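You operate a simulated robot arm through the tools that you are given. There is no shell and no other tool.

You run a simulated robot arm. Do the job below in one go: nothing can be reset, and whatever is moved stays where it is left.

JOB
Press the keyboard enter key three times. Put the rinse cup from the desk right of the keyboard in the sink. Take the yellow chock and put it on top of the white wipe box. Open the right sampler cupboard door, put the rinse bottle on the mixing bench top away on the top sampler cupboard shelf, then shut the door. Open the bottom store drawer, fetch the waste bottle labelled "W2" from the desk right of the keyboard and stand it inside, then shut the drawer. Open the right computer cupboard door. Do these in any order. Set down upright: rinse cup, rinse bottle, waste bottle.

Only the result counts: the job must be done as asked and must still hold three seconds after the hand-in. Knocking over, shifting, dropping, spilling or breaking anything else fails it.

ROBOT AND FRAMES
A 6-joint arm with a two-finger gripper on a trunk, on a base that drives. Base frame: it is fixed to the floor where the robot stands at the start and does not move with it; the origin is under the middle of the robot, x ahead of it, y to its left, z up. Lengths are in mm, angles in rad, forces in N, time in s.
Its first joint turns from -2.897 to 2.897 rad. Places, roughly: bottom store drawer [-200, -3300, 200]; keyboard enter key [-1800, 600, 900]; n6 drawer bottom [-300, -3400, 100]; right computer cupboard door [-1900, 100, 400]; right sampler cupboard door [-1800, -1600, 400]; rinse bottle [-1000, 1000, 1000]; rinse cup [-1500, 750, 1000]; sink (34x24 cm) [1100, 1400, 680]; top sampler cupboard shelf [-1900, -1900, 400]; waste bottle [-1500, 1000, 1000]; wipe box [-1500, 1500, 1000]; yellow chock (5x8x5 cm) [-1200, 1400, 900]. Payload 2.45 kg.
Tool frame: the origin (TCP) lies between the finger pads and is the grasp point; the fingertips stand 20 mm ahead of it; z points along the fingers, y is the line along which they close. Largest opening 140 mm; the body of the gripper starts 168 mm behind the TCP.
Orientation is that of the tool frame in the base frame, as a unit quaternion [w, x, y, z]. With the fingers straight down and closing along the base's y, the tool's x points along the base's -x, its y along +y and its z along -z.

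CONTROLS
- The arm moves only by the tool drive_tool. Its argument "motion" is a list of rows, each a list of 7 numbers: the turn, a rotation vector about the tool's x, y, z in rad, then the shift along the tool's x, y, z in m, then the opening, from 0 (shut) to 1 (fully open). In form: [[rx, ry, rz, dx, dy, dz, claw], ...]. A call has 1 to 20 rows; each row shifts and turns the commanded pose from where the row before left it, along the tool's axes as they then stand. Each row takes 0.2 s and may step no farther than 50 mm and 0.15 rad from the row before; otherwise, or with a gripper value out of range, the whole call is refused. A pose out of reach is approached as far as the arm can. The call stops where the force on the tool passes 40 N (or 10 N more than at its start, if that is more) or the arm is blocked; 0.2 s more then pass. The fingers move at their own pace (about 45 mm/s each) and stop on an object; they squeeze with about 42 N. The grip force told is the motor's: it shows also when the fingers shut on nothing. Time passes only in rows, and 0.2 s behind the last, so rows that do not move let the fingers close. It gives the time, the measured TCP pose, the force on the tool (base axes), the opening and the grip force at its end, in the units of the frame above (readings bear some noise), with the torque about the TCP (base axes, N m) and any sound that the robot's microphone picked up, and new pictures: "show" is both (left out), scene, wrist or none.
- Cameras (640 x 400 px; columns grow to the right, rows downward): "scene" is now at [-98.1, 159, 1170.7]; the picture's right is [-0.17, -0.99, 0.00], its down [-0.05, 0.01, -1.00] and it looks along [0.98, -0.17, -0.06] (base axes); focal length 255 px, centre (320, 200). "wrist" rides on the gripper at [78, 11, -209] in the tool frame; the picture's right is [-0.14, 0.99, 0.00], its down [-0.92, -0.13, -0.37] and it looks along [-0.36, -0.05, 0.93] (tool axes); focal length 280 px, centre (320, 200). There is no depth. A picture from a camera that has moved, and an enlarged one, comes with that camera's place and axes in the base frame and with its lens.
- steer(legs): drives the robot by 1 to 6 legs, each [ahead, left, turn to the left] in mm, mm and rad, along the robot's own axes; the way and the turn of a leg run together, so that a leg with both is an arc; at most 1500 mm and 3.142 rad a leg. The arm and the cameras ride along, it lands a little off, and it stops where it bumps. It gives what a move gives, and a new picture of the scene camera.
- pan_tilt(pan, tilt): turns the head with the scene camera to pan (to the left, within 2.496 rad either way) and tilt (down, from -0.506 to 1.204), counted from straight ahead of the robot. It gives what a move gives, and a new picture of the scene camera.
- zoom(camera, box): a new picture of the part [left, top, right, bottom] of that camera's present view, enlarged. It takes no simulated time.
- job_done(): hands the job in; it is judged then, once.

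Places have to be worked out from the pictures, the camera data and where the tool is seen. Open the gripper and draw the arm clear of the work before you hand the job in, unless the task says otherwise.

The tools are called as a command line: name --pt "numbers of a row" for each row, then --argument value for the rest, lists and objects as JSON in quotes. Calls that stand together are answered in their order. drive_tool: Moves the arm, as the interface text tells. Its arguments: {"type":"object","properties":{"motion":{"type":"array"},"show":{"type":"string","enum":["both","scene","wrist","none"]}},"required":["motion"]} The other tools are called the same way: steer (legs) drives the base; pan_tilt (pan, tilt) turns the head that bears the scene camera; zoom (camera, box) takes an enlarged picture of a part of a camera's view; job_done () hands the job in.

At the start:

```text
time_s: 0.0
tcp_pos: [627.1, 19.0, 1184.2]
tool_rot: [0.0, 0.0, 1.0, 0.0]
wrist_force: [-0.2, 0.0, -0.2]
wrist_torque: [0.02, -0.03, 0.0]
grip_width: 139.8
grasp_force: 0.0
robot x, y, heading: [1.3, 0.8, -0.005]
head pan, tilt: [-0.168, 0.056]
```

scene: 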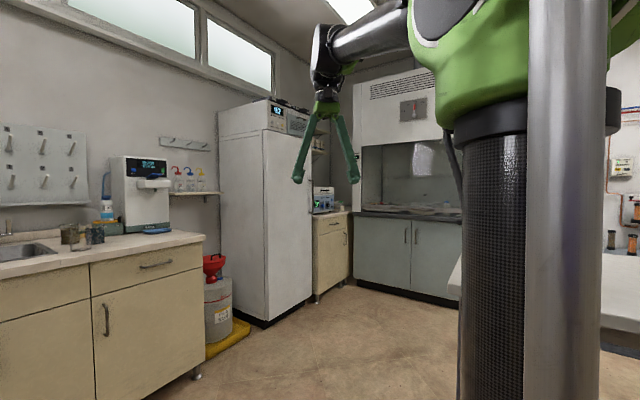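
wrist: 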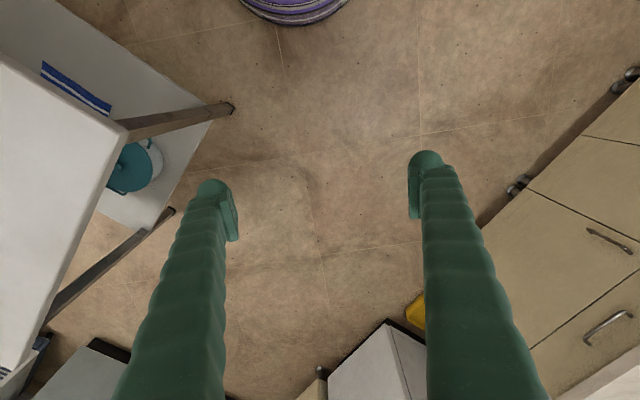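

The scene picture shows the area ahead; most of the work is behind the robot. I look around with the head first.

pan_tilt --pan 2.4 --tilt 0.2

pan_tilt --pan 1.4 --tilt 0.2

pan_tilt --pan -2.4 --tilt 0.2

pan_tilt --pan -1.4 --tilt 0.2

pan_tilt --pan 0.6 --tilt 0.2

```text
time_s: 2.3
tcp_pos: [627.6, 18.4, 1184.7]
tool_rot: [0.0, 0.0, 1.0, 0.001]
wrist_force: [-0.4, -0.2, 0.4]
wrist_torque: [-0.02, -0.01, 0.02]
grip_width: 140.0
grasp_force: 0.0
robot x, y, heading: [5.3, 1.1, 0.0]
head pan, tilt: [2.4, 0.201]
camera scene: at [-256.7, 237.1, 1157.3], right [0.68, 0.74, 0.0], down [0.15, -0.13, -0.98], along [-0.72, 0.66, -0.2], focal length 255 px, centre (320, 200)
```

scene: 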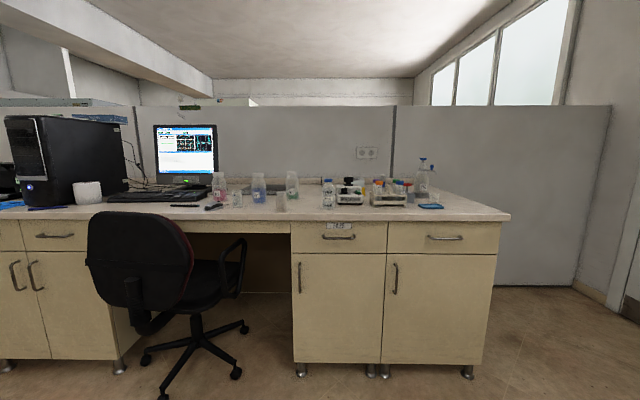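

```text
time_s: 3.6
tcp_pos: [627.3, 18.7, 1184.8]
tool_rot: [0.0, 0.0, 1.0, 0.0]
wrist_force: [0.1, -0.1, 0.3]
wrist_torque: [0.0, -0.02, -0.03]
grip_width: 139.9
grasp_force: 0.1
robot x, y, heading: [0.1, 1.1, 0.002]
head pan, tilt: [1.4, 0.201]
camera scene: at [-172.2, 266.0, 1157.2], right [0.99, -0.17, 0.0], down [-0.03, -0.2, -0.98], along [0.17, 0.97, -0.2], focal length 255 px, centre (320, 200)
```

scene: 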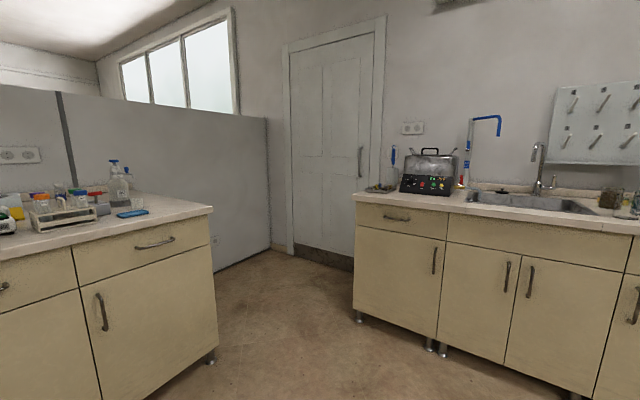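

```text
time_s: 6.7
tcp_pos: [626.5, 20.2, 1185.6]
tool_rot: [-0.001, 0.0, 1.0, 0.0]
wrist_force: [-0.9, 0.1, 0.1]
wrist_torque: [0.01, 0.0, -0.03]
grip_width: 140.1
grasp_force: 0.0
robot x, y, heading: [-2.8, -0.3, -0.001]
head pan, tilt: [-2.4, 0.201]
camera scene: at [-256.7, 111.2, 1157.3], right [-0.68, 0.74, 0.0], down [0.15, 0.13, -0.98], along [-0.72, -0.66, -0.2], focal length 255 px, centre (320, 200)
```

scene: 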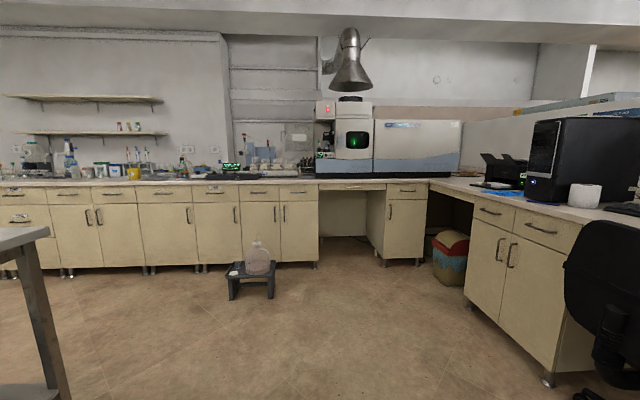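

```text
time_s: 8.0
tcp_pos: [626.4, 19.1, 1183.8]
tool_rot: [0.0, 0.0, 1.0, 0.001]
wrist_force: [-0.4, 0.0, -0.4]
wrist_torque: [0.0, 0.01, 0.01]
grip_width: 140.1
grasp_force: 0.0
robot x, y, heading: [1.9, 3.7, 0.0]
head pan, tilt: [-1.4, 0.201]
camera scene: at [-172.2, 82.3, 1157.2], right [-0.99, -0.17, 0.0], down [-0.03, 0.2, -0.98], along [0.17, -0.97, -0.2], focal length 255 px, centre (320, 200)
```

scene: 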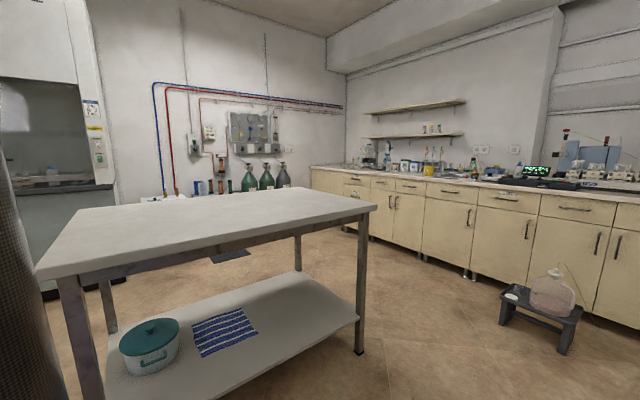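

```text
time_s: 9.9
tcp_pos: [627.8, 19.2, 1183.4]
tool_rot: [0.0, 0.0, 1.0, 0.0]
wrist_force: [0.0, 0.3, 0.1]
wrist_torque: [0.02, 0.0, 0.0]
grip_width: 140.1
grasp_force: 0.1
robot x, y, heading: [-2.3, 0.1, -0.005]
head pan, tilt: [0.6, 0.201]
camera scene: at [-111.1, 226.7, 1157.2], right [0.56, -0.83, 0.0], down [-0.16, -0.11, -0.98], along [0.81, 0.55, -0.2], focal length 255 px, centre (320, 200)
```

scene: 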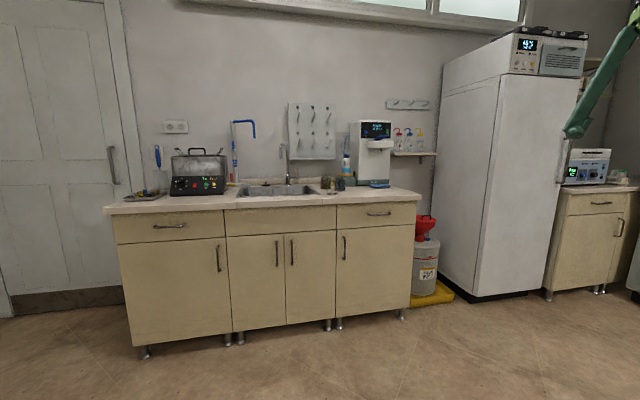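

The room stands at about 45° to the base frame; the desk lies behind-left. I turn the robot in place to face the desk so that the camera and arm both look at it.

steer --legs '[[0, 0, 2.394]]'

pan_tilt --pan 0 --tilt 0.25

```text
time_s: 16.0
tcp_pos: [-470.1, 415.4, 1184.4]
tool_rot: [0.0, 0.93, -0.367, 0.0]
wrist_force: [-0.3, 0.8, 0.8]
wrist_torque: [0.02, -0.01, -0.01]
grip_width: 139.8
grasp_force: 0.0
robot x, y, heading: [-2.4, 2.0, 2.393]
head pan, tilt: [0.6, 0.201]
camera scene: at [-71.4, -244.3, 1157.2], right [0.15, 0.99, 0.0], down [0.2, -0.03, -0.98], along [-0.97, 0.15, -0.2], focal length 255 px, centre (320, 200)
```

scene: 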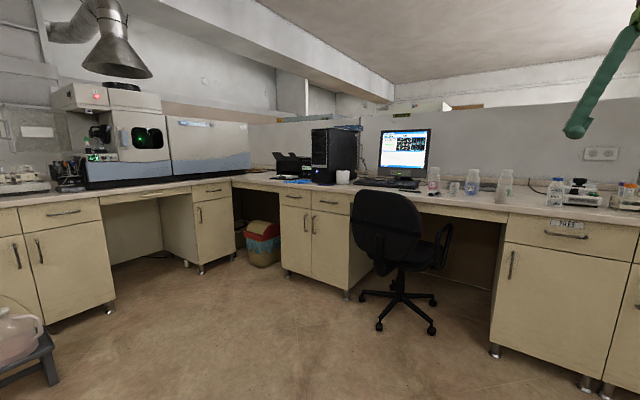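

```text
time_s: 17.0
tcp_pos: [-469.9, 415.1, 1185.0]
tool_rot: [0.0, 0.93, -0.367, 0.0]
wrist_force: [-0.6, 0.7, -0.2]
wrist_torque: [0.0, 0.02, -0.02]
grip_width: 140.0
grasp_force: 0.1
robot x, y, heading: [-1.7, 1.0, 2.393]
head pan, tilt: [0.0, 0.25]
camera scene: at [-47.5, -194.6, 1152.7], right [0.68, 0.73, 0.0], down [0.18, -0.17, -0.97], along [-0.71, 0.66, -0.25], focal length 255 px, centre (320, 200)
```

scene: 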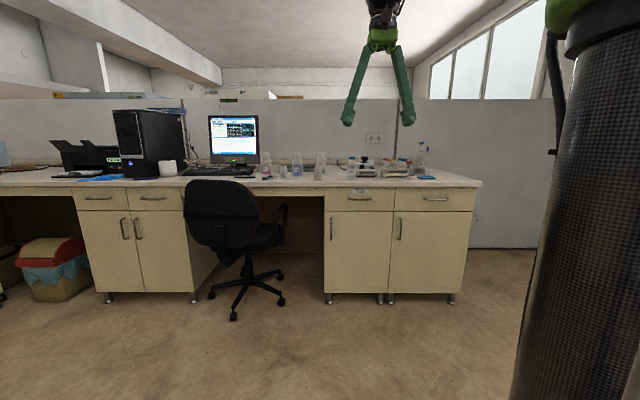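

The robot now faces the desk squarely (heading 2.393). I drive forward and slightly right to view the desk items up close, and tilt the camera down.

steer --legs '[[650, -100, 0]]'

pan_tilt --pan 0.0 --tilt 0.3

zoom --camera "scene" --box '[160, 80, 480, 280]'

```text
time_s: 20.7
tcp_pos: [-883.2, 937.0, 1185.2]
tool_rot: [0.0, 0.931, -0.366, -0.001]
wrist_force: [-1.4, 0.1, -0.2]
wrist_torque: [0.01, 0.01, 0.02]
grip_width: 139.9
grasp_force: 0.1
robot x, y, heading: [-410.0, 524.1, 2.395]
head pan, tilt: [0.0, 0.25]
camera scene: at [-457.8, 329.3, 1152.7], right [0.68, 0.73, 0.0], down [0.18, -0.17, -0.97], along [-0.71, 0.66, -0.25], focal length 255 px, centre (320, 200)
```

scene: 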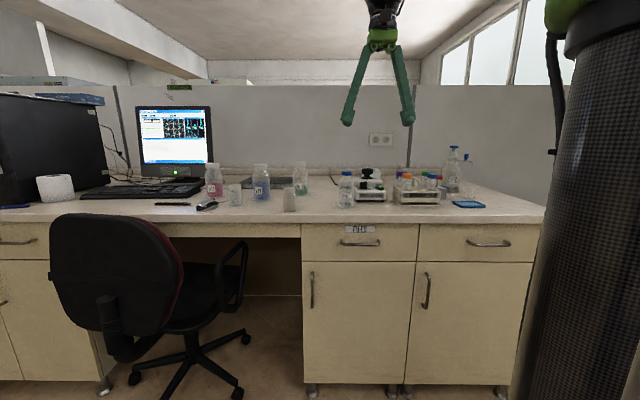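

```text
time_s: 21.3
tcp_pos: [-883.4, 937.9, 1184.8]
tool_rot: [0.0, 0.931, -0.366, 0.0]
wrist_force: [-0.7, -0.6, -0.1]
wrist_torque: [0.0, 0.01, 0.04]
grip_width: 139.8
grasp_force: 0.0
robot x, y, heading: [-408.2, 528.0, 2.395]
head pan, tilt: [0.0, 0.3]
camera scene: at [-457.8, 329.3, 1148.0], right [0.68, 0.73, 0.0], down [0.22, -0.2, -0.96], along [-0.7, 0.65, -0.3], focal length 255 px, centre (320, 200)
```

scene: 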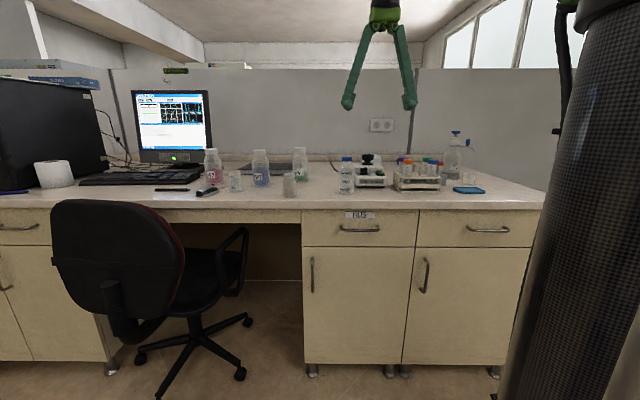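

```text
2.00 times, centred on (320, 180) of scene
camera zoom: at [-457.8, 329.3, 1148.0], right [0.68, 0.73, 0.0], down [0.22, -0.2, -0.96], along [-0.7, 0.65, -0.3], focal length 510 px, centre (320, 240)
```

zoom: 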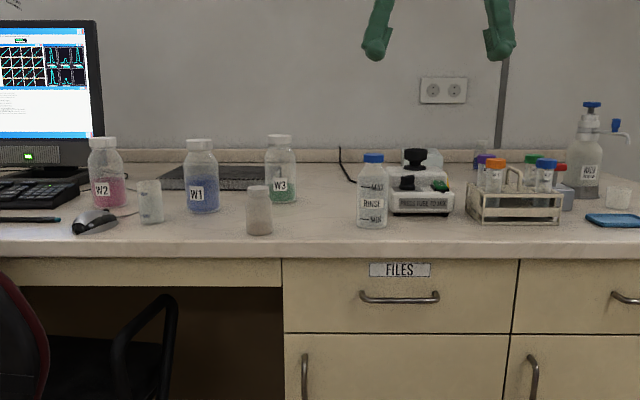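

The bottles W1–W3, cup, and RINSE bottle are visible. I zoom in on the clusters to identify the chock, the wipe box and the rinse cup.

zoom --camera "scene" --box '[330, 120, 490, 220]'

zoom --camera "scene" --box '[190, 120, 350, 220]'

zoom --camera "scene" --box '[70, 120, 230, 220]'

```text
4.00 times, centred on (410, 170) of scene
camera zoom: at [-457.8, 329.3, 1148.0], right [0.68, 0.73, 0.0], down [0.22, -0.2, -0.96], along [-0.7, 0.65, -0.3], focal length 1020 px, centre (-40, 320)
```

zoom: 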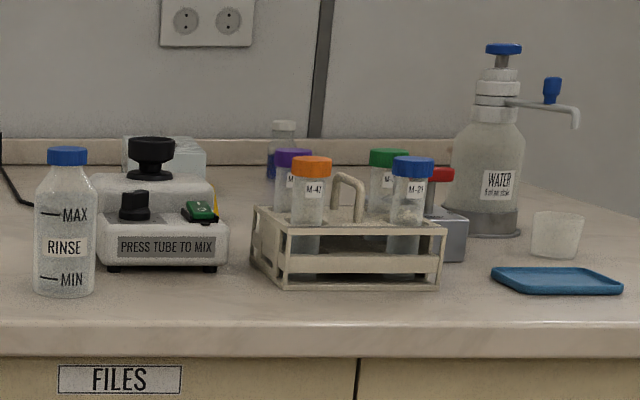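

```text
4.00 times, centred on (270, 170) of scene
camera zoom: at [-457.8, 329.3, 1148.0], right [0.68, 0.73, 0.0], down [0.22, -0.2, -0.96], along [-0.7, 0.65, -0.3], focal length 1020 px, centre (520, 320)
```

zoom: 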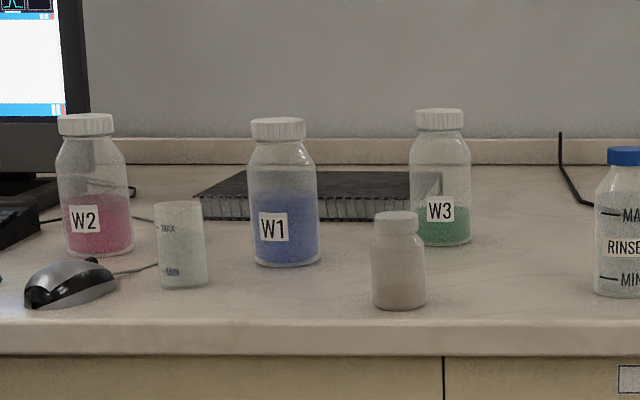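

```text
4.00 times, centred on (150, 170) of scene
camera zoom: at [-457.8, 329.3, 1148.0], right [0.68, 0.73, 0.0], down [0.22, -0.2, -0.96], along [-0.7, 0.65, -0.3], focal length 1020 px, centre (1000, 320)
```

zoom: 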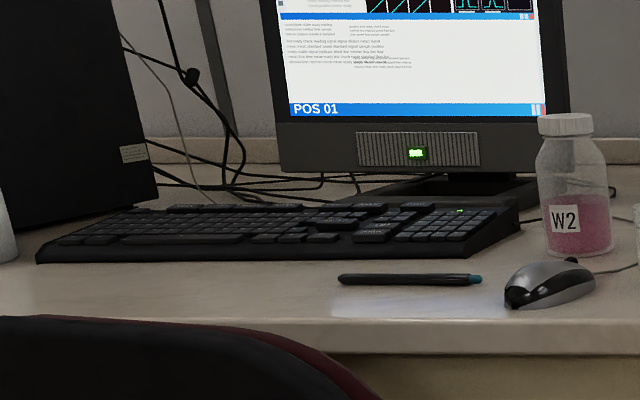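

The wipe box is the pale box behind the mixer, with the yellow chock just behind the mixer; the rinse cup has MAX/MIN marks near the mouse. I look through the wrist camera for the present view of the desk without moving the arm.

drive_tool --pt "0 0 0 0 0 0 1" --show "wrist"

```text
time_s: 21.7
tcp_pos: [-883.5, 937.7, 1184.5]
tool_rot: [-0.001, 0.931, -0.365, 0.001]
wrist_force: [-0.4, -0.3, 0.3]
wrist_torque: [0.01, -0.05, -0.03]
grip_width: 139.7
grasp_force: 0.0
robot x, y, heading: [-407.9, 524.6, 2.389]
head pan, tilt: [0.0, 0.3]
camera wrist: at [-834.2, 876.8, 1393.2], right [-0.78, -0.63, 0.0], down [-0.59, 0.72, 0.37], along [-0.23, 0.29, -0.93], focal length 280 px, centre (320, 200)
```

wrist: 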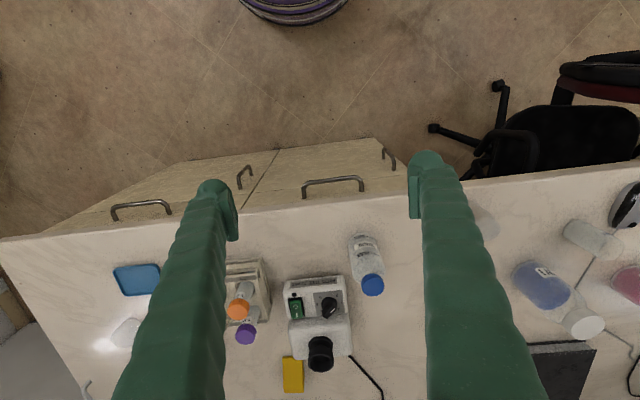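

The wrist view shows the chock at about (-1174, 1395) and the desk top at z≈885. I drive the base closer to the desk (about 350 mm) to bring everything within reach and look again from above.

steer --legs '[[340, 0, 0]]'

drive_tool --pt "0 0 0 0 0 0 1" --show "wrist"

```text
time_s: 23.9
tcp_pos: [-1134.9, 1166.3, 1184.6]
tool_rot: [0.0, 0.932, -0.363, 0.0]
wrist_force: [0.4, 0.4, -0.9]
wrist_torque: [0.02, -0.03, 0.0]
grip_width: 140.2
grasp_force: 0.1
robot x, y, heading: [-662.6, 758.0, 2.397]
head pan, tilt: [0.0, 0.3]
camera scene: at [-706.8, 560.3, 1148.0], right [0.68, 0.74, 0.0], down [0.22, -0.2, -0.96], along [-0.7, 0.65, -0.3], focal length 255 px, centre (320, 200)
```

scene: 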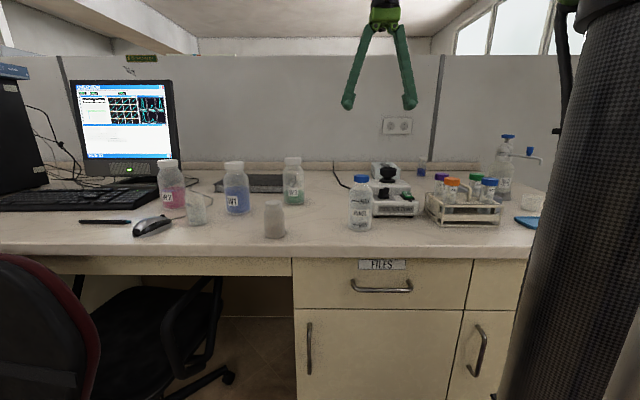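

```text
time_s: 24.3
tcp_pos: [-1133.8, 1166.8, 1184.8]
tool_rot: [0.0, 0.931, -0.364, 0.0]
wrist_force: [0.1, -0.5, 0.0]
wrist_torque: [0.0, 0.02, 0.01]
grip_width: 140.1
grasp_force: 0.1
robot x, y, heading: [-663.3, 755.9, 2.398]
head pan, tilt: [0.0, 0.3]
camera wrist: at [-1085.3, 1106.5, 1393.2], right [-0.77, -0.63, 0.0], down [-0.59, 0.72, 0.37], along [-0.23, 0.29, -0.93], focal length 280 px, centre (320, 200)
```

wrist: 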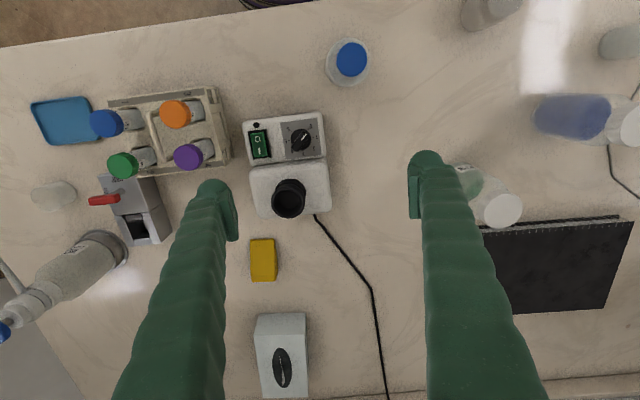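

From this viewpoint I see the chock (yellow) and wipe box well. I zoom for shape and orientation.

zoom --camera "wrist" --box '[200, 200, 440, 400]'

zoom --camera "scene" --box '[330, 130, 490, 230]'

zoom --camera "scene" --box '[0, 130, 160, 230]'

```text
2.00 times, centred on (320, 300) of wrist
camera zoom: at [-1085.3, 1106.5, 1393.2], right [-0.77, -0.63, 0.0], down [-0.59, 0.72, 0.37], along [-0.23, 0.29, -0.93], focal length 561 px, centre (320, 0)
```

zoom: 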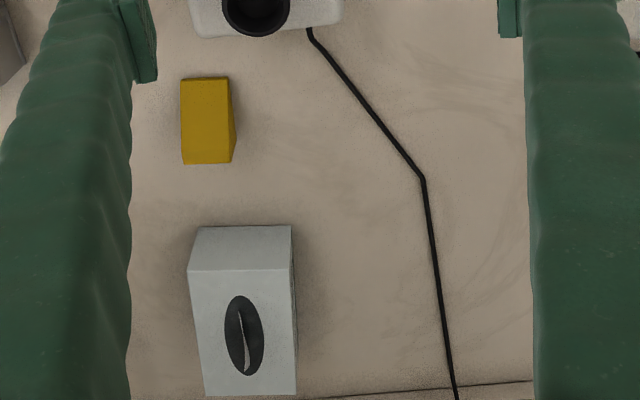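

```text
4.00 times, centred on (410, 180) of scene
camera zoom: at [-706.8, 560.3, 1147.9], right [0.68, 0.74, 0.0], down [0.22, -0.2, -0.96], along [-0.7, 0.65, -0.3], focal length 1020 px, centre (-40, 280)
```

zoom: 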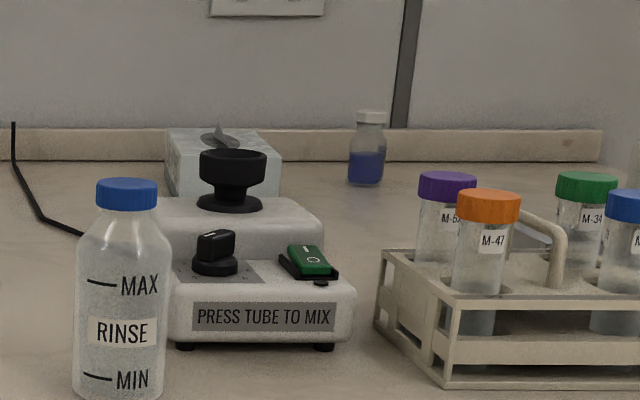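

```text
4.00 times, centred on (80, 180) of scene
camera zoom: at [-706.8, 560.3, 1147.9], right [0.68, 0.74, 0.0], down [0.22, -0.2, -0.96], along [-0.7, 0.65, -0.3], focal length 1020 px, centre (1280, 280)
```

zoom: 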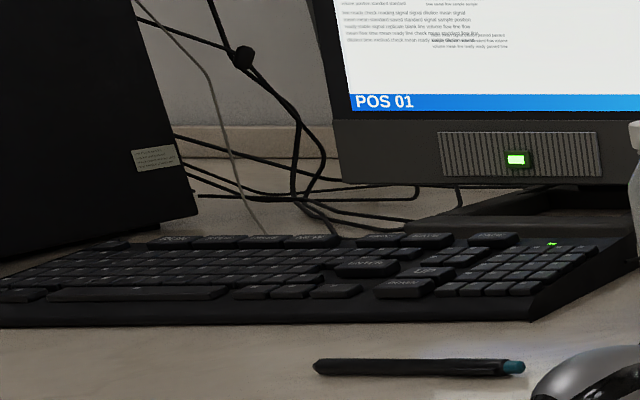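

The ENTER key is labelled on the keyboard, and the wipe box has a slot on its top. I move the open gripper above the chock (233 mm ahead, 153 mm right) at the same height and look again.

drive_tool --pt "0 0 0 -0.0388 -0.0255 0 1" --pt "0 0 0 -0.0388 -0.0255 0 1" --pt "0 0 0 -0.0388 -0.0255 0 1" --pt "0 0 0 -0.0388 -0.0255 0 1" --pt "0 0 0 -0.0388 -0.0255 0 1" --pt "0 0 0 -0.0388 -0.0255 0 1" --pt "0 0 0 0 0 0 1"

```text
time_s: 25.9
tcp_pos: [-1203.5, 1435.4, 1186.9]
tool_rot: [0.0, 0.931, -0.364, -0.001]
wrist_force: [-0.1, -0.3, 0.1]
wrist_torque: [0.05, 0.05, -0.03]
grip_width: 140.3
grasp_force: 0.1
robot x, y, heading: [-659.7, 755.6, 2.399]
head pan, tilt: [0.0, 0.3]
camera scene: at [-706.8, 560.4, 1148.0], right [0.68, 0.74, 0.0], down [0.22, -0.2, -0.96], along [-0.7, 0.65, -0.3], focal length 255 px, centre (320, 200)
camera wrist: at [-1152.9, 1374.7, 1395.5], right [-0.77, -0.63, 0.0], down [-0.59, 0.72, 0.37], along [-0.23, 0.28, -0.93], focal length 280 px, centre (320, 200)
```

scene: 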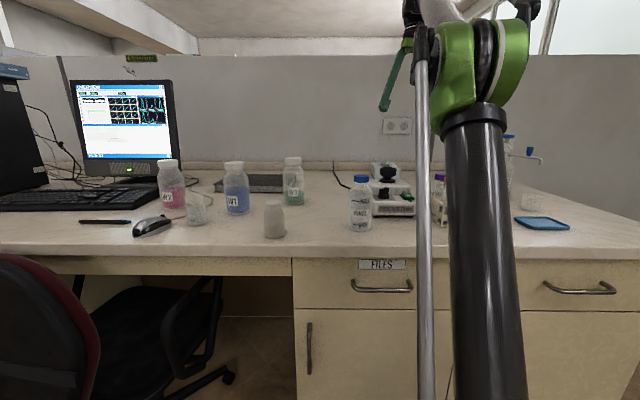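
wrist: 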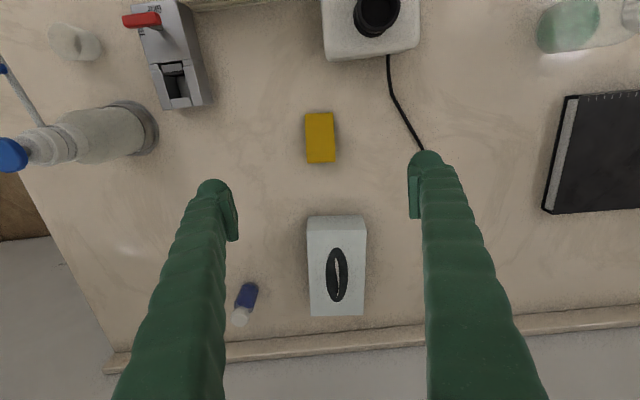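

The chock sits right under the TCP (pixel 321,137). I zoom to measure the yaw of chock and box more exactly.

zoom --camera "wrist" --box '[280, 90, 400, 190]'

zoom --camera "wrist" --box '[270, 200, 430, 330]'

```text
4.00 times, centred on (340, 140) of wrist
camera zoom: at [-1152.9, 1374.7, 1395.5], right [-0.77, -0.63, 0.0], down [-0.59, 0.72, 0.37], along [-0.23, 0.28, -0.93], focal length 1122 px, centre (240, 440)
```

zoom: 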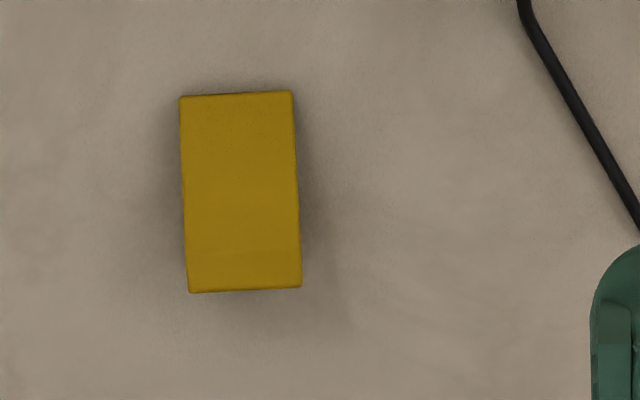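

```text
3.08 times, centred on (350, 265) of wrist
camera zoom: at [-1152.9, 1374.7, 1395.5], right [-0.77, -0.63, 0.0], down [-0.59, 0.72, 0.37], along [-0.23, 0.28, -0.93], focal length 863 px, centre (228, 0)
```

zoom: 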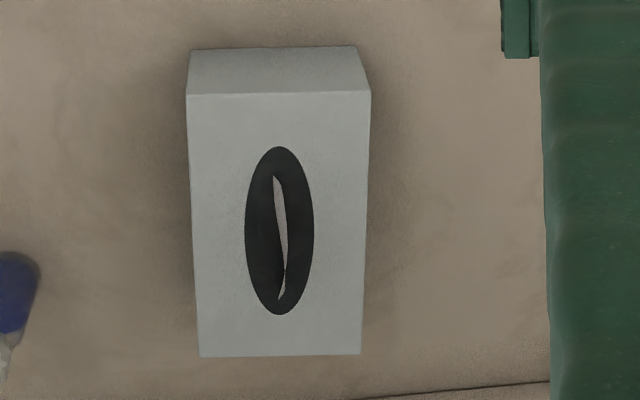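

Chock yaw is about 0.09 rad and box yaw about 0.11 rad relative to the tool. I check how far the tissue in the slot sticks up before choosing where to set the chock.

zoom --camera "scene" --box '[360, 150, 410, 185]'

zoom --camera "wrist" --box '[310, 230, 370, 310]'

```text
11.43 times, centred on (385, 168) of scene
camera zoom: at [-706.8, 560.4, 1148.0], right [0.68, 0.74, 0.0], down [0.22, -0.2, -0.96], along [-0.7, 0.65, -0.3], focal length 2915 px, centre (-423, 571)
```

zoom: 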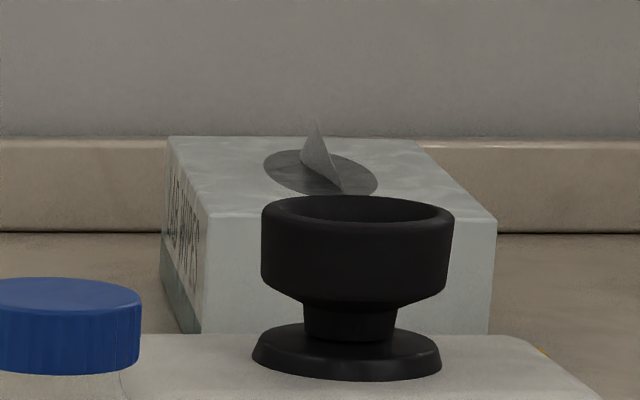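

```text
5.00 times, centred on (340, 270) of wrist
camera zoom: at [-1152.9, 1374.7, 1395.5], right [-0.77, -0.63, 0.0], down [-0.59, 0.72, 0.37], along [-0.23, 0.28, -0.93], focal length 1402 px, centre (220, -150)
```

zoom: 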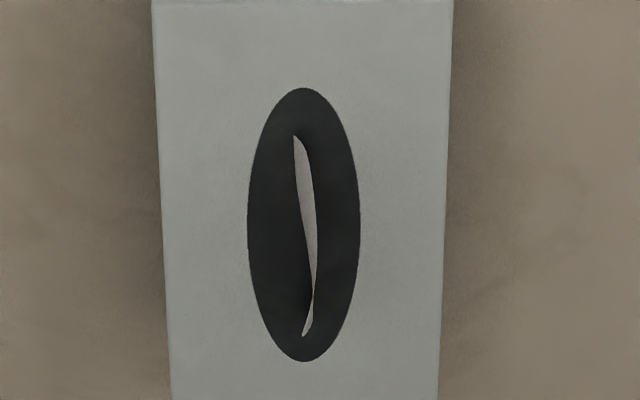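

The tissue rises at the far part of the slot, so I will set the chock crosswise on the near end of the box top. Now I align yaw with the chock and descend, slowing near the desk.

drive_tool --pt "0 0 0.086 0 0 0.03 1" --pt "0 0 0 0 0 0.045 1" --pt "0 0 0 0 0 0.045 1" --pt "0 0 0 0 0 0.045 1" --pt "0 0 0 0 0 0.045 1" --pt "0 0 0 0 0 0.03 1" --pt "0 0 0 0 0 0.015 1" --pt "0 0 0 0 0 0.01 1" --pt "0 0 0 0 0 0.01 1" --pt "0 0 0 0 0 0.01 1" --pt "0 0 0 0 0 0 1"

```text
time_s: 28.3
tcp_pos: [-1200.6, 1436.1, 901.3]
tool_rot: [0.0, 0.915, -0.404, 0.0]
wrist_force: [0.4, 0.7, -0.3]
wrist_torque: [0.0, 0.0, -0.02]
grip_width: 139.9
grasp_force: 0.0
robot x, y, heading: [-666.3, 750.5, 2.398]
head pan, tilt: [0.0, 0.3]
camera scene: at [-706.9, 560.4, 1148.0], right [0.68, 0.74, 0.0], down [0.22, -0.2, -0.96], along [-0.7, 0.65, -0.3], focal length 255 px, centre (320, 200)
camera wrist: at [-1157.8, 1373.4, 1109.4], right [-0.82, -0.57, 0.0], down [-0.53, 0.77, 0.37], along [-0.21, 0.3, -0.93], focal length 280 px, centre (320, 200)
```

scene: 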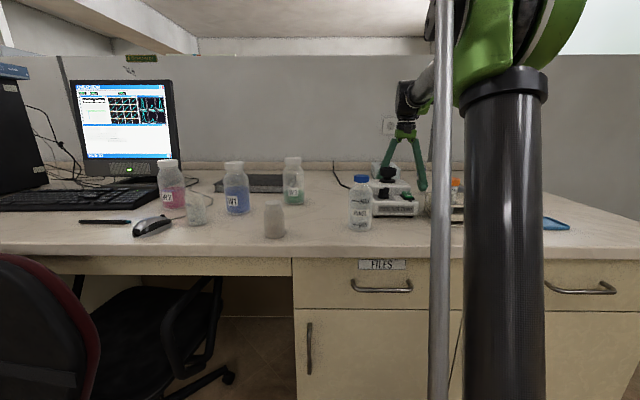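
wrist: 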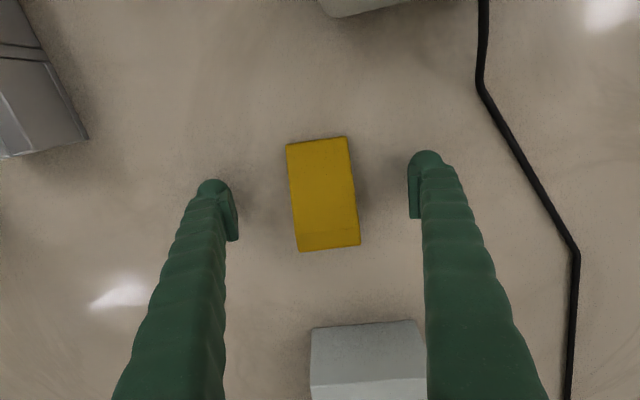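

The chock is centred between the fingers and aligned; fingertips are at z≈881 without contact. I descend slowly a further 27 mm.

drive_tool --pt "0 0 0 -0.002 0.002 0.006 1" --pt "0 0 0 0 0 0.006 1" --pt "0 0 0 0 0 0.005 1" --pt "0 0 0 0 0 0.005 1" --pt "0 0 0 0 0 0.005 1" --pt "0 0 0 0 0 0 1" --show "wrist"

```text
time_s: 29.0
tcp_pos: [-1204.0, 1438.0, 890.0]
tool_rot: [0.0, 0.915, -0.404, -0.001]
wrist_force: [3.4, -5.8, 16.5]
wrist_torque: [-0.26, 0.13, -0.11]
grip_width: 139.8
grasp_force: 0.0
robot x, y, heading: [-662.0, 754.0, 2.399]
head pan, tilt: [0.0, 0.3]
stopped in row 3: the force on the tool passed its limit at 56 N (the readings are from after the stop); the commanded pose is now the measured one
camera wrist: at [-1160.3, 1372.9, 1099.4], right [-0.82, -0.57, 0.0], down [-0.53, 0.77, 0.37], along [-0.21, 0.31, -0.93], focal length 280 px, centre (320, 200)
```

wrist: 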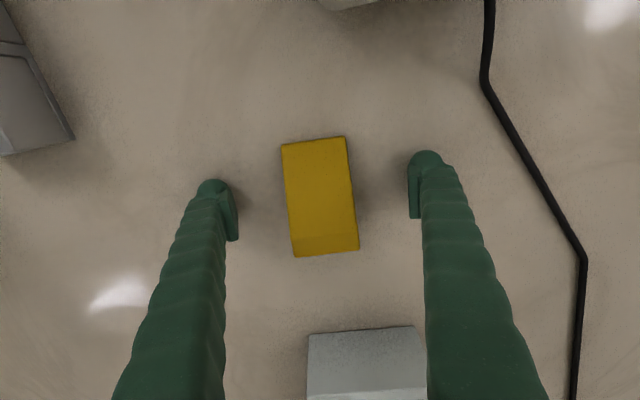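

Contact at TCP z=890, so the desk top is at z≈870. I lift 4 mm and close on the chock.

drive_tool --pt "0 0 0 0 0 -0.005 1" --pt "0 0 0 0 0 0 0.2" --pt "0 0 0 0 0 0 0.2" --pt "0 0 0 0 0 0 0.2" --pt "0 0 0 0 0 0 0.2" --pt "0 0 0 0 0 0 0.2" --pt "0 0 0 0 0 0 0.2" --pt "0 0 0 0 0 0 0.2" --pt "0 0 0 0 0 0 0.2" --show "wrist"

```text
time_s: 30.2
tcp_pos: [-1205.1, 1435.9, 898.6]
tool_rot: [-0.001, 0.915, -0.403, -0.002]
wrist_force: [-5.3, 0.3, 48.8]
wrist_torque: [-0.38, -0.25, -0.02]
grip_width: 74.8
grasp_force: 19.5
robot x, y, heading: [-661.9, 757.3, 2.401]
head pan, tilt: [0.0, 0.3]
stopped in row 6: the force on the tool passed its limit at 49 N (the readings are from after the stop); the commanded pose is now the measured one
camera wrist: at [-1160.6, 1371.9, 1106.7], right [-0.82, -0.57, 0.0], down [-0.53, 0.76, 0.37], along [-0.21, 0.31, -0.93], focal length 280 px, centre (320, 200)
```

wrist: 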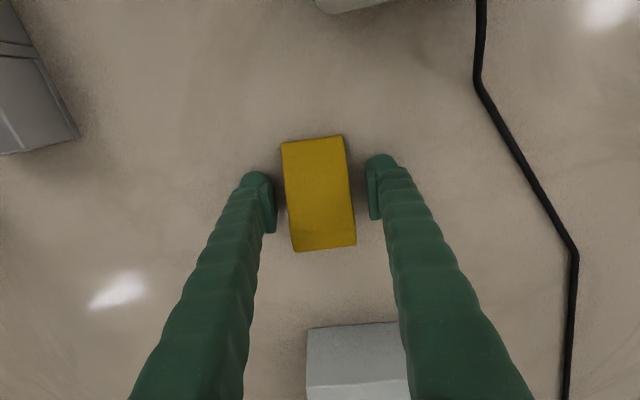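

Closing swings the fingertips downward, so they pressed on the desk. I lift 9 mm and close again.

drive_tool --pt "0 0 0 0 0 -0.009 0.55" --pt "0 0 0 0 0 0 0.5" --pt "0 0 0 0 0 0 0.4" --pt "0 0 0 0 0 0 0.2" --pt "0 0 0 0 0 0 0.2" --pt "0 0 0 0 0 0 0.2" --pt "0 0 0 0 0 0 0.2" --show "wrist"

```text
time_s: 31.8
tcp_pos: [-1206.3, 1436.8, 903.9]
tool_rot: [0.0, 0.915, -0.404, -0.002]
wrist_force: [-0.1, 1.0, 0.5]
wrist_torque: [-0.02, -0.06, -0.02]
grip_width: 48.5
grasp_force: 41.9
robot x, y, heading: [-664.0, 751.2, 2.396]
head pan, tilt: [0.0, 0.3]
camera wrist: at [-1161.3, 1372.7, 1113.0], right [-0.82, -0.57, 0.0], down [-0.53, 0.77, 0.37], along [-0.21, 0.31, -0.93], focal length 280 px, centre (320, 200)
```

wrist: 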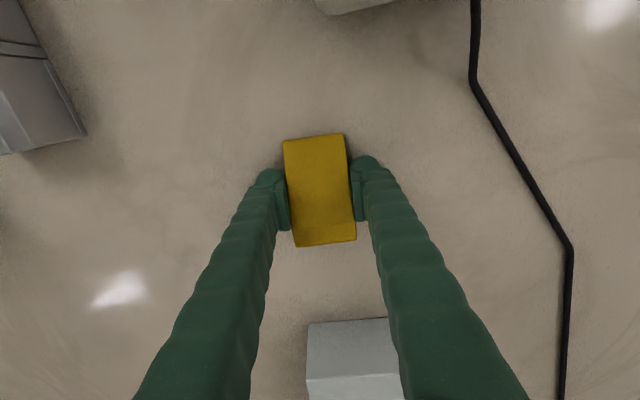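

The chock is gripped (48.5 mm, 42 N). I lift it 150 mm; the box is about 1050 mm from the robot axis, so I then bring the base 95 mm forward and 60 mm right.

drive_tool --pt "0 0 0 0 0 -0.015 0.2" --pt "0 0 0 0 0 -0.025 0.2" --pt "0 0 0 0 0 -0.035 0.2" --pt "0 0 0 0 0 -0.04 0.2" --pt "0 0 0 0 0 -0.035 0.2" --pt "0 0 0 0 0 0 0.2" --show "none"

steer --legs '[[95, -60, 0]]'

drive_tool --pt "0 0 0 0 0 0 0.2" --show "wrist"

```text
time_s: 33.2
tcp_pos: [-1204.2, 1437.7, 1055.0]
tool_rot: [0.0, 0.915, -0.404, -0.001]
wrist_force: [0.7, 0.5, -0.9]
wrist_torque: [-0.01, -0.01, 0.01]
grip_width: 49.0
grasp_force: 41.7
robot x, y, heading: [-663.9, 754.2, 2.398]
head pan, tilt: [0.0, 0.3]
```

```text
time_s: 34.4
tcp_pos: [-1232.6, 1545.4, 1055.2]
tool_rot: [-0.001, 0.915, -0.403, 0.0]
wrist_force: [0.4, -0.7, -1.7]
wrist_torque: [-0.02, 0.04, -0.03]
grip_width: 48.6
grasp_force: 42.1
robot x, y, heading: [-686.9, 860.9, 2.398]
head pan, tilt: [0.0, 0.3]
camera scene: at [-734.5, 668.0, 1148.0], right [0.68, 0.74, 0.0], down [0.22, -0.2, -0.96], along [-0.7, 0.65, -0.3], focal length 255 px, centre (320, 200)
```

scene: 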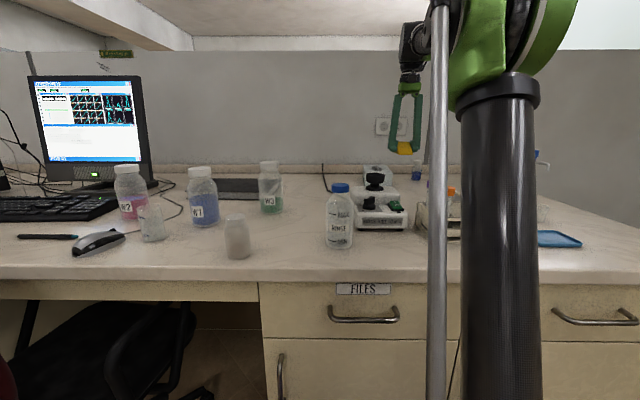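

```text
time_s: 34.8
tcp_pos: [-1232.1, 1545.8, 1054.7]
tool_rot: [-0.001, 0.915, -0.404, -0.003]
wrist_force: [-0.7, -0.2, -0.9]
wrist_torque: [0.01, -0.02, 0.0]
grip_width: 48.8
grasp_force: 41.6
robot x, y, heading: [-689.4, 864.0, 2.395]
head pan, tilt: [0.0, 0.3]
camera wrist: at [-1188.1, 1481.7, 1263.5], right [-0.82, -0.57, 0.0], down [-0.53, 0.77, 0.37], along [-0.21, 0.31, -0.93], focal length 280 px, centre (320, 200)
```

wrist: 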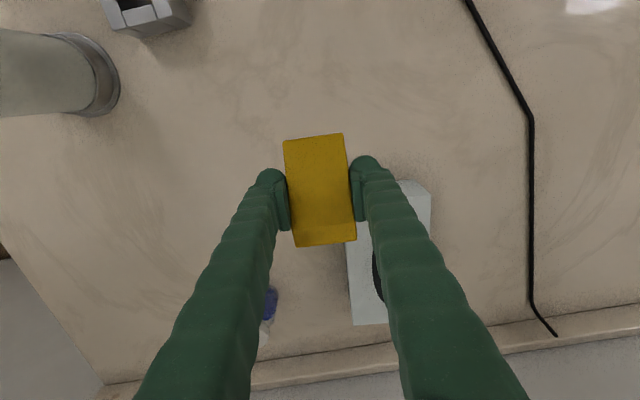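

The base is at (-688, 862) so the box near end is ~960 mm away. I rotate the gripper 90° (plus alignment to the box) so the chock will lie crosswise.

drive_tool --pt "0 0 0.1452 0 0 0 0.2" --pt "0 0 0.1452 0 0 0 0.2" --pt "0 0 0.1452 0 0 0 0.2" --pt "0 0 0.1452 0 0 0 0.2" --pt "0 0 0.1452 0 0 0 0.2" --pt "0 0 0.1452 0 0 0 0.2" --pt "0 0 0.1452 0 0 0 0.2" --pt "0 0 0.1452 0 0 0 0.2" --pt "0 0 0.1452 0 0 0 0.2" --pt "0 0 0.1452 0 0 0 0.2" --pt "0 0 0.1452 0 0 0 0.2" --pt "0 0 0 0 0 0 0.2"

```text
time_s: 37.4
tcp_pos: [-1231.8, 1546.0, 1053.1]
tool_rot: [0.0, -0.349, 0.937, 0.001]
wrist_force: [0.1, 0.2, -0.9]
wrist_torque: [0.02, -0.04, -0.02]
grip_width: 48.8
grasp_force: 41.8
robot x, y, heading: [-684.5, 860.6, 2.396]
head pan, tilt: [0.0, 0.3]
camera scene: at [-734.5, 668.0, 1148.0], right [0.68, 0.74, 0.0], down [0.22, -0.2, -0.96], along [-0.7, 0.65, -0.3], focal length 255 px, centre (320, 200)
camera wrist: at [-1298.9, 1503.6, 1262.8], right [-0.54, 0.84, 0.0], down [0.78, 0.5, 0.37], along [0.31, 0.2, -0.93], focal length 280 px, centre (320, 200)
```

scene: 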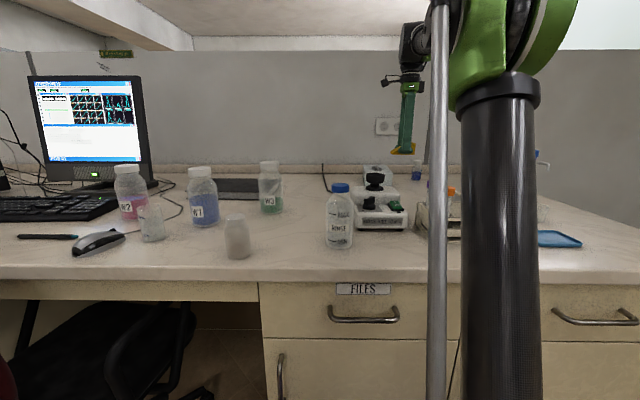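
wrist: 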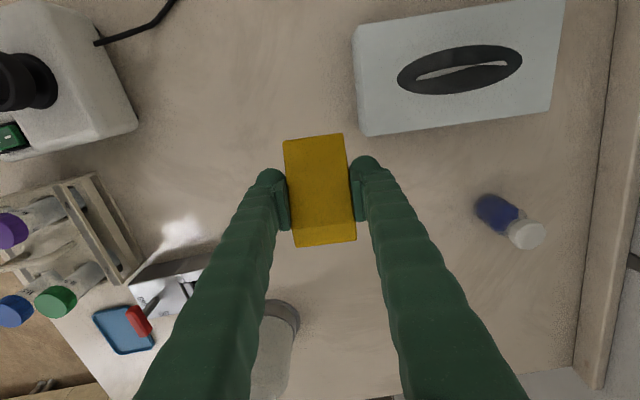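

The box top and its near end are clearly visible. I zoom to get the box-top corners accurately.

zoom --camera "wrist" --box '[330, 0, 580, 156]'

```text
2.56 times, centred on (455, 78) of wrist
camera zoom: at [-1298.9, 1503.6, 1262.8], right [-0.54, 0.84, 0.0], down [0.78, 0.5, 0.37], along [0.31, 0.2, -0.93], focal length 718 px, centre (-26, 512)
```

zoom: 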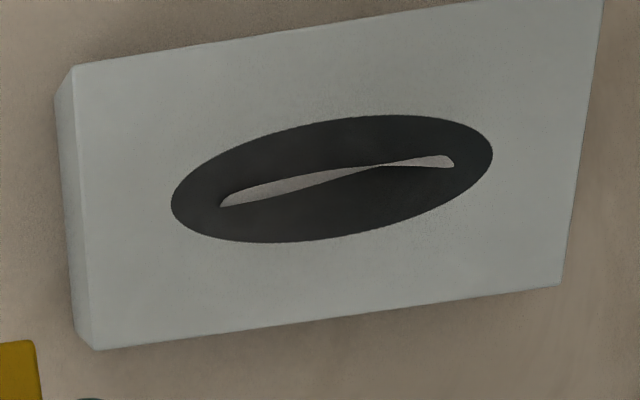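

Both measurements agree: box top at z≈940, near-end target (-1346, 1561). I move the chock over it and lower to just above the top.

drive_tool --pt "0 0 0 0.0177 0.0215 0 0.2" --pt "0 0 0 0.0177 0.0215 0 0.2" --pt "0 0 0 0.0176 0.0214 0 0.2" --pt "0 0 0 0.0176 0.0214 0 0.2" --pt "0 0 0 0 0 0.03 0.2" --pt "0 0 0 0 0 0.025 0.2" --pt "0 0 0 0 0 0.01 0.2" --pt "0 0 0 0 0 0 0.2"

```text
time_s: 39.2
tcp_pos: [-1342.9, 1563.2, 990.8]
tool_rot: [0.0, -0.35, 0.937, 0.0]
wrist_force: [-0.2, -1.0, -1.1]
wrist_torque: [-0.02, 0.03, -0.03]
grip_width: 48.7
grasp_force: 42.2
robot x, y, heading: [-689.9, 864.7, 2.396]
head pan, tilt: [0.0, 0.3]
camera scene: at [-734.6, 668.0, 1148.0], right [0.68, 0.74, 0.0], down [0.22, -0.2, -0.96], along [-0.7, 0.65, -0.3], focal length 255 px, centre (320, 200)
camera wrist: at [-1408.9, 1520.9, 1199.1], right [-0.54, 0.84, 0.0], down [0.78, 0.51, 0.37], along [0.31, 0.2, -0.93], focal length 280 px, centre (320, 200)
```

scene: 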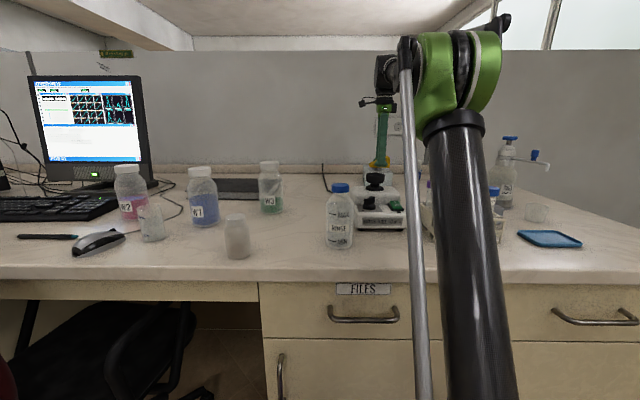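
wrist: 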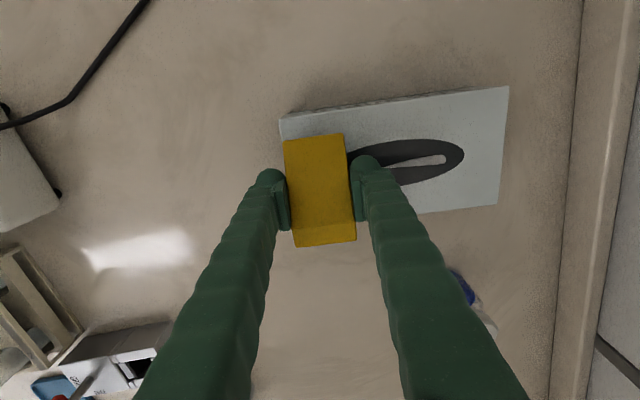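

The chock hangs ~19 mm above the box top, about 3 mm inside its near edge. I lower slowly until contact.

drive_tool --pt "0 0 0 -0.003 0 0.005 0.2" --pt "0 0 0 0 0 0.004 0.2" --pt "0 0 0 0 0 0.003 0.2" --pt "0 0 0 0 0 0.002 0.2" --pt "0 0 0 0 0 0.002 0.2" --pt "0 0 0 0 0 0 0.2" --show "none"

```text
time_s: 40.6
tcp_pos: [-1339.9, 1566.3, 973.6]
tool_rot: [-0.001, -0.349, 0.937, 0.001]
wrist_force: [-0.1, 0.0, -0.6]
wrist_torque: [0.0, -0.01, 0.01]
grip_width: 48.8
grasp_force: 41.3
robot x, y, heading: [-686.3, 865.1, 2.397]
head pan, tilt: [0.0, 0.3]
```

No contact yet at 973.6. I continue in 1.5–2 mm steps.

drive_tool --pt "0 0 0 0 0 0.002 0.2" --pt "0 0 0 0 0 0.002 0.2" --pt "0 0 0 0 0 0 0.2" --show "none"

drive_tool --pt "0 0 0 0 0 0.0015 0.2" --pt "0 0 0 0 0 0 0.2" --show "none"

```text
time_s: 41.4
tcp_pos: [-1340.4, 1566.9, 971.5]
tool_rot: [0.0, -0.349, 0.937, 0.001]
wrist_force: [-0.8, -0.8, -1.2]
wrist_torque: [0.0, 0.0, 0.0]
grip_width: 49.0
grasp_force: 42.4
robot x, y, heading: [-690.5, 862.7, 2.399]
head pan, tilt: [0.0, 0.3]
```

```text
time_s: 42.0
tcp_pos: [-1340.5, 1566.8, 969.9]
tool_rot: [-0.001, -0.349, 0.937, 0.002]
wrist_force: [-0.5, 1.9, 2.8]
wrist_torque: [0.04, -0.14, 0.07]
grip_width: 48.6
grasp_force: 41.7
robot x, y, heading: [-687.3, 866.0, 2.398]
head pan, tilt: [0.0, 0.3]
```

First contact shows at z≈970. I press 1 mm more, then open the gripper slowly.

drive_tool --pt "0 0 0 0 0 0.0015 0.2" --pt "0 0 0 0 0 0 0.35" --pt "0 0 0 0 0 0 0.4" --pt "0 0 0 0 0 0 0.5" --pt "0 0 0 0 0 0 0.6" --pt "0 0 0 0 0 0 0.7" --pt "0 0 0 0 0 0 0.7" --show "wrist"

```text
time_s: 43.6
tcp_pos: [-1340.2, 1566.7, 967.9]
tool_rot: [0.0, -0.349, 0.937, 0.001]
wrist_force: [1.0, 0.3, 0.0]
wrist_torque: [-0.01, 0.03, -0.01]
grip_width: 97.9
grasp_force: 0.1
robot x, y, heading: [-690.8, 863.9, 2.392]
head pan, tilt: [0.0, 0.3]
camera wrist: at [-1407.1, 1524.2, 1176.5], right [-0.54, 0.84, 0.0], down [0.78, 0.51, 0.37], along [0.31, 0.2, -0.93], focal length 280 px, centre (320, 200)
```

wrist: 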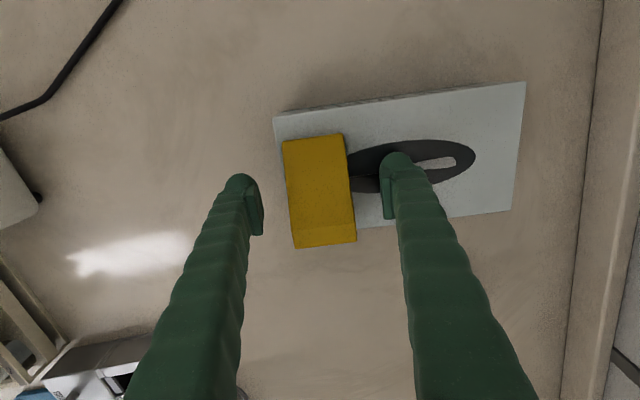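

The chock is released on the near end of the box top. I lift straight up and turn the gripper back, then verify.

drive_tool --pt "0 0 0 0 0 -0.02 0.7" --pt "0 0 0 0 0 -0.04 0.75" --pt "0 0 0 0 0 -0.045 0.8" --pt "0 0 0 0 0 -0.045 0.9" --pt "0 0 0 0 0 -0.045 1" --pt "0 0 -0.1402 0.0 0 0 1" --pt "0 0 -0.1402 0.0 0 0 1" --pt "0 0 -0.1402 0.0 0 0 1" --pt "0 0 -0.1402 0.0 0 0 1" --pt "0 0 -0.1402 0.0 0 0 1" --pt "0 0 -0.1402 0 0 0 1" --pt "0 0 -0.1402 0 0 0 1" --pt "0 0 -0.1402 0 0 0 1" --pt "0 0 -0.1402 0 0 0 1" --pt "0 0 -0.1402 0 0 0 1" --pt "0 0 -0.1402 0 0 0 1" --pt "0 0 -0.1402 0 0 0 1" --pt "0 0 0 0.04 0 0 1" --pt "0 0 0 0.04 0 0 1" --pt "0 0 0 0.04 0 0 1"

```text
time_s: 47.8
tcp_pos: [-1247.0, 1477.5, 1140.9]
tool_rot: [0.0, 0.931, -0.364, -0.001]
wrist_force: [0.1, -0.2, -0.6]
wrist_torque: [-0.06, -0.07, 0.02]
grip_width: 140.1
grasp_force: 0.0
out of reach, approached as far as the arm can: row 5
robot x, y, heading: [-690.2, 863.4, 2.402]
head pan, tilt: [0.0, 0.3]
camera scene: at [-734.9, 668.3, 1148.0], right [0.68, 0.74, 0.0], down [0.22, -0.2, -0.96], along [-0.7, 0.65, -0.3], focal length 255 px, centre (320, 200)
camera wrist: at [-1196.3, 1417.6, 1348.5], right [-0.77, -0.63, 0.0], down [-0.59, 0.72, 0.37], along [-0.24, 0.29, -0.93], focal length 280 px, centre (320, 200)
```

scene: 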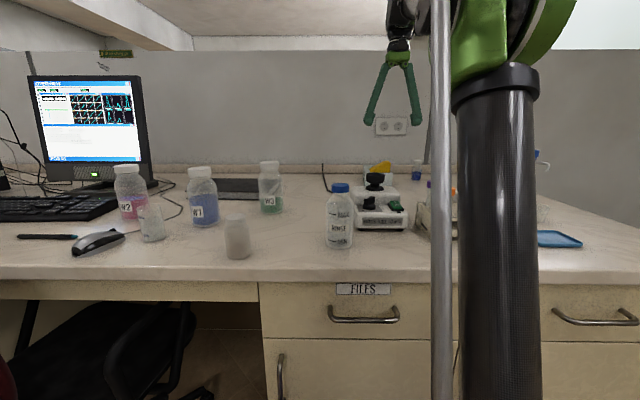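
wrist: 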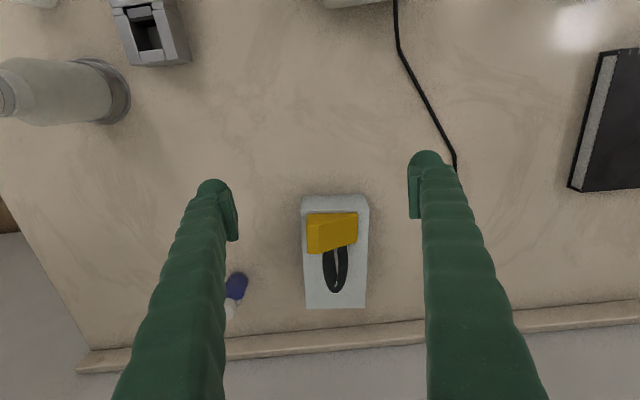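

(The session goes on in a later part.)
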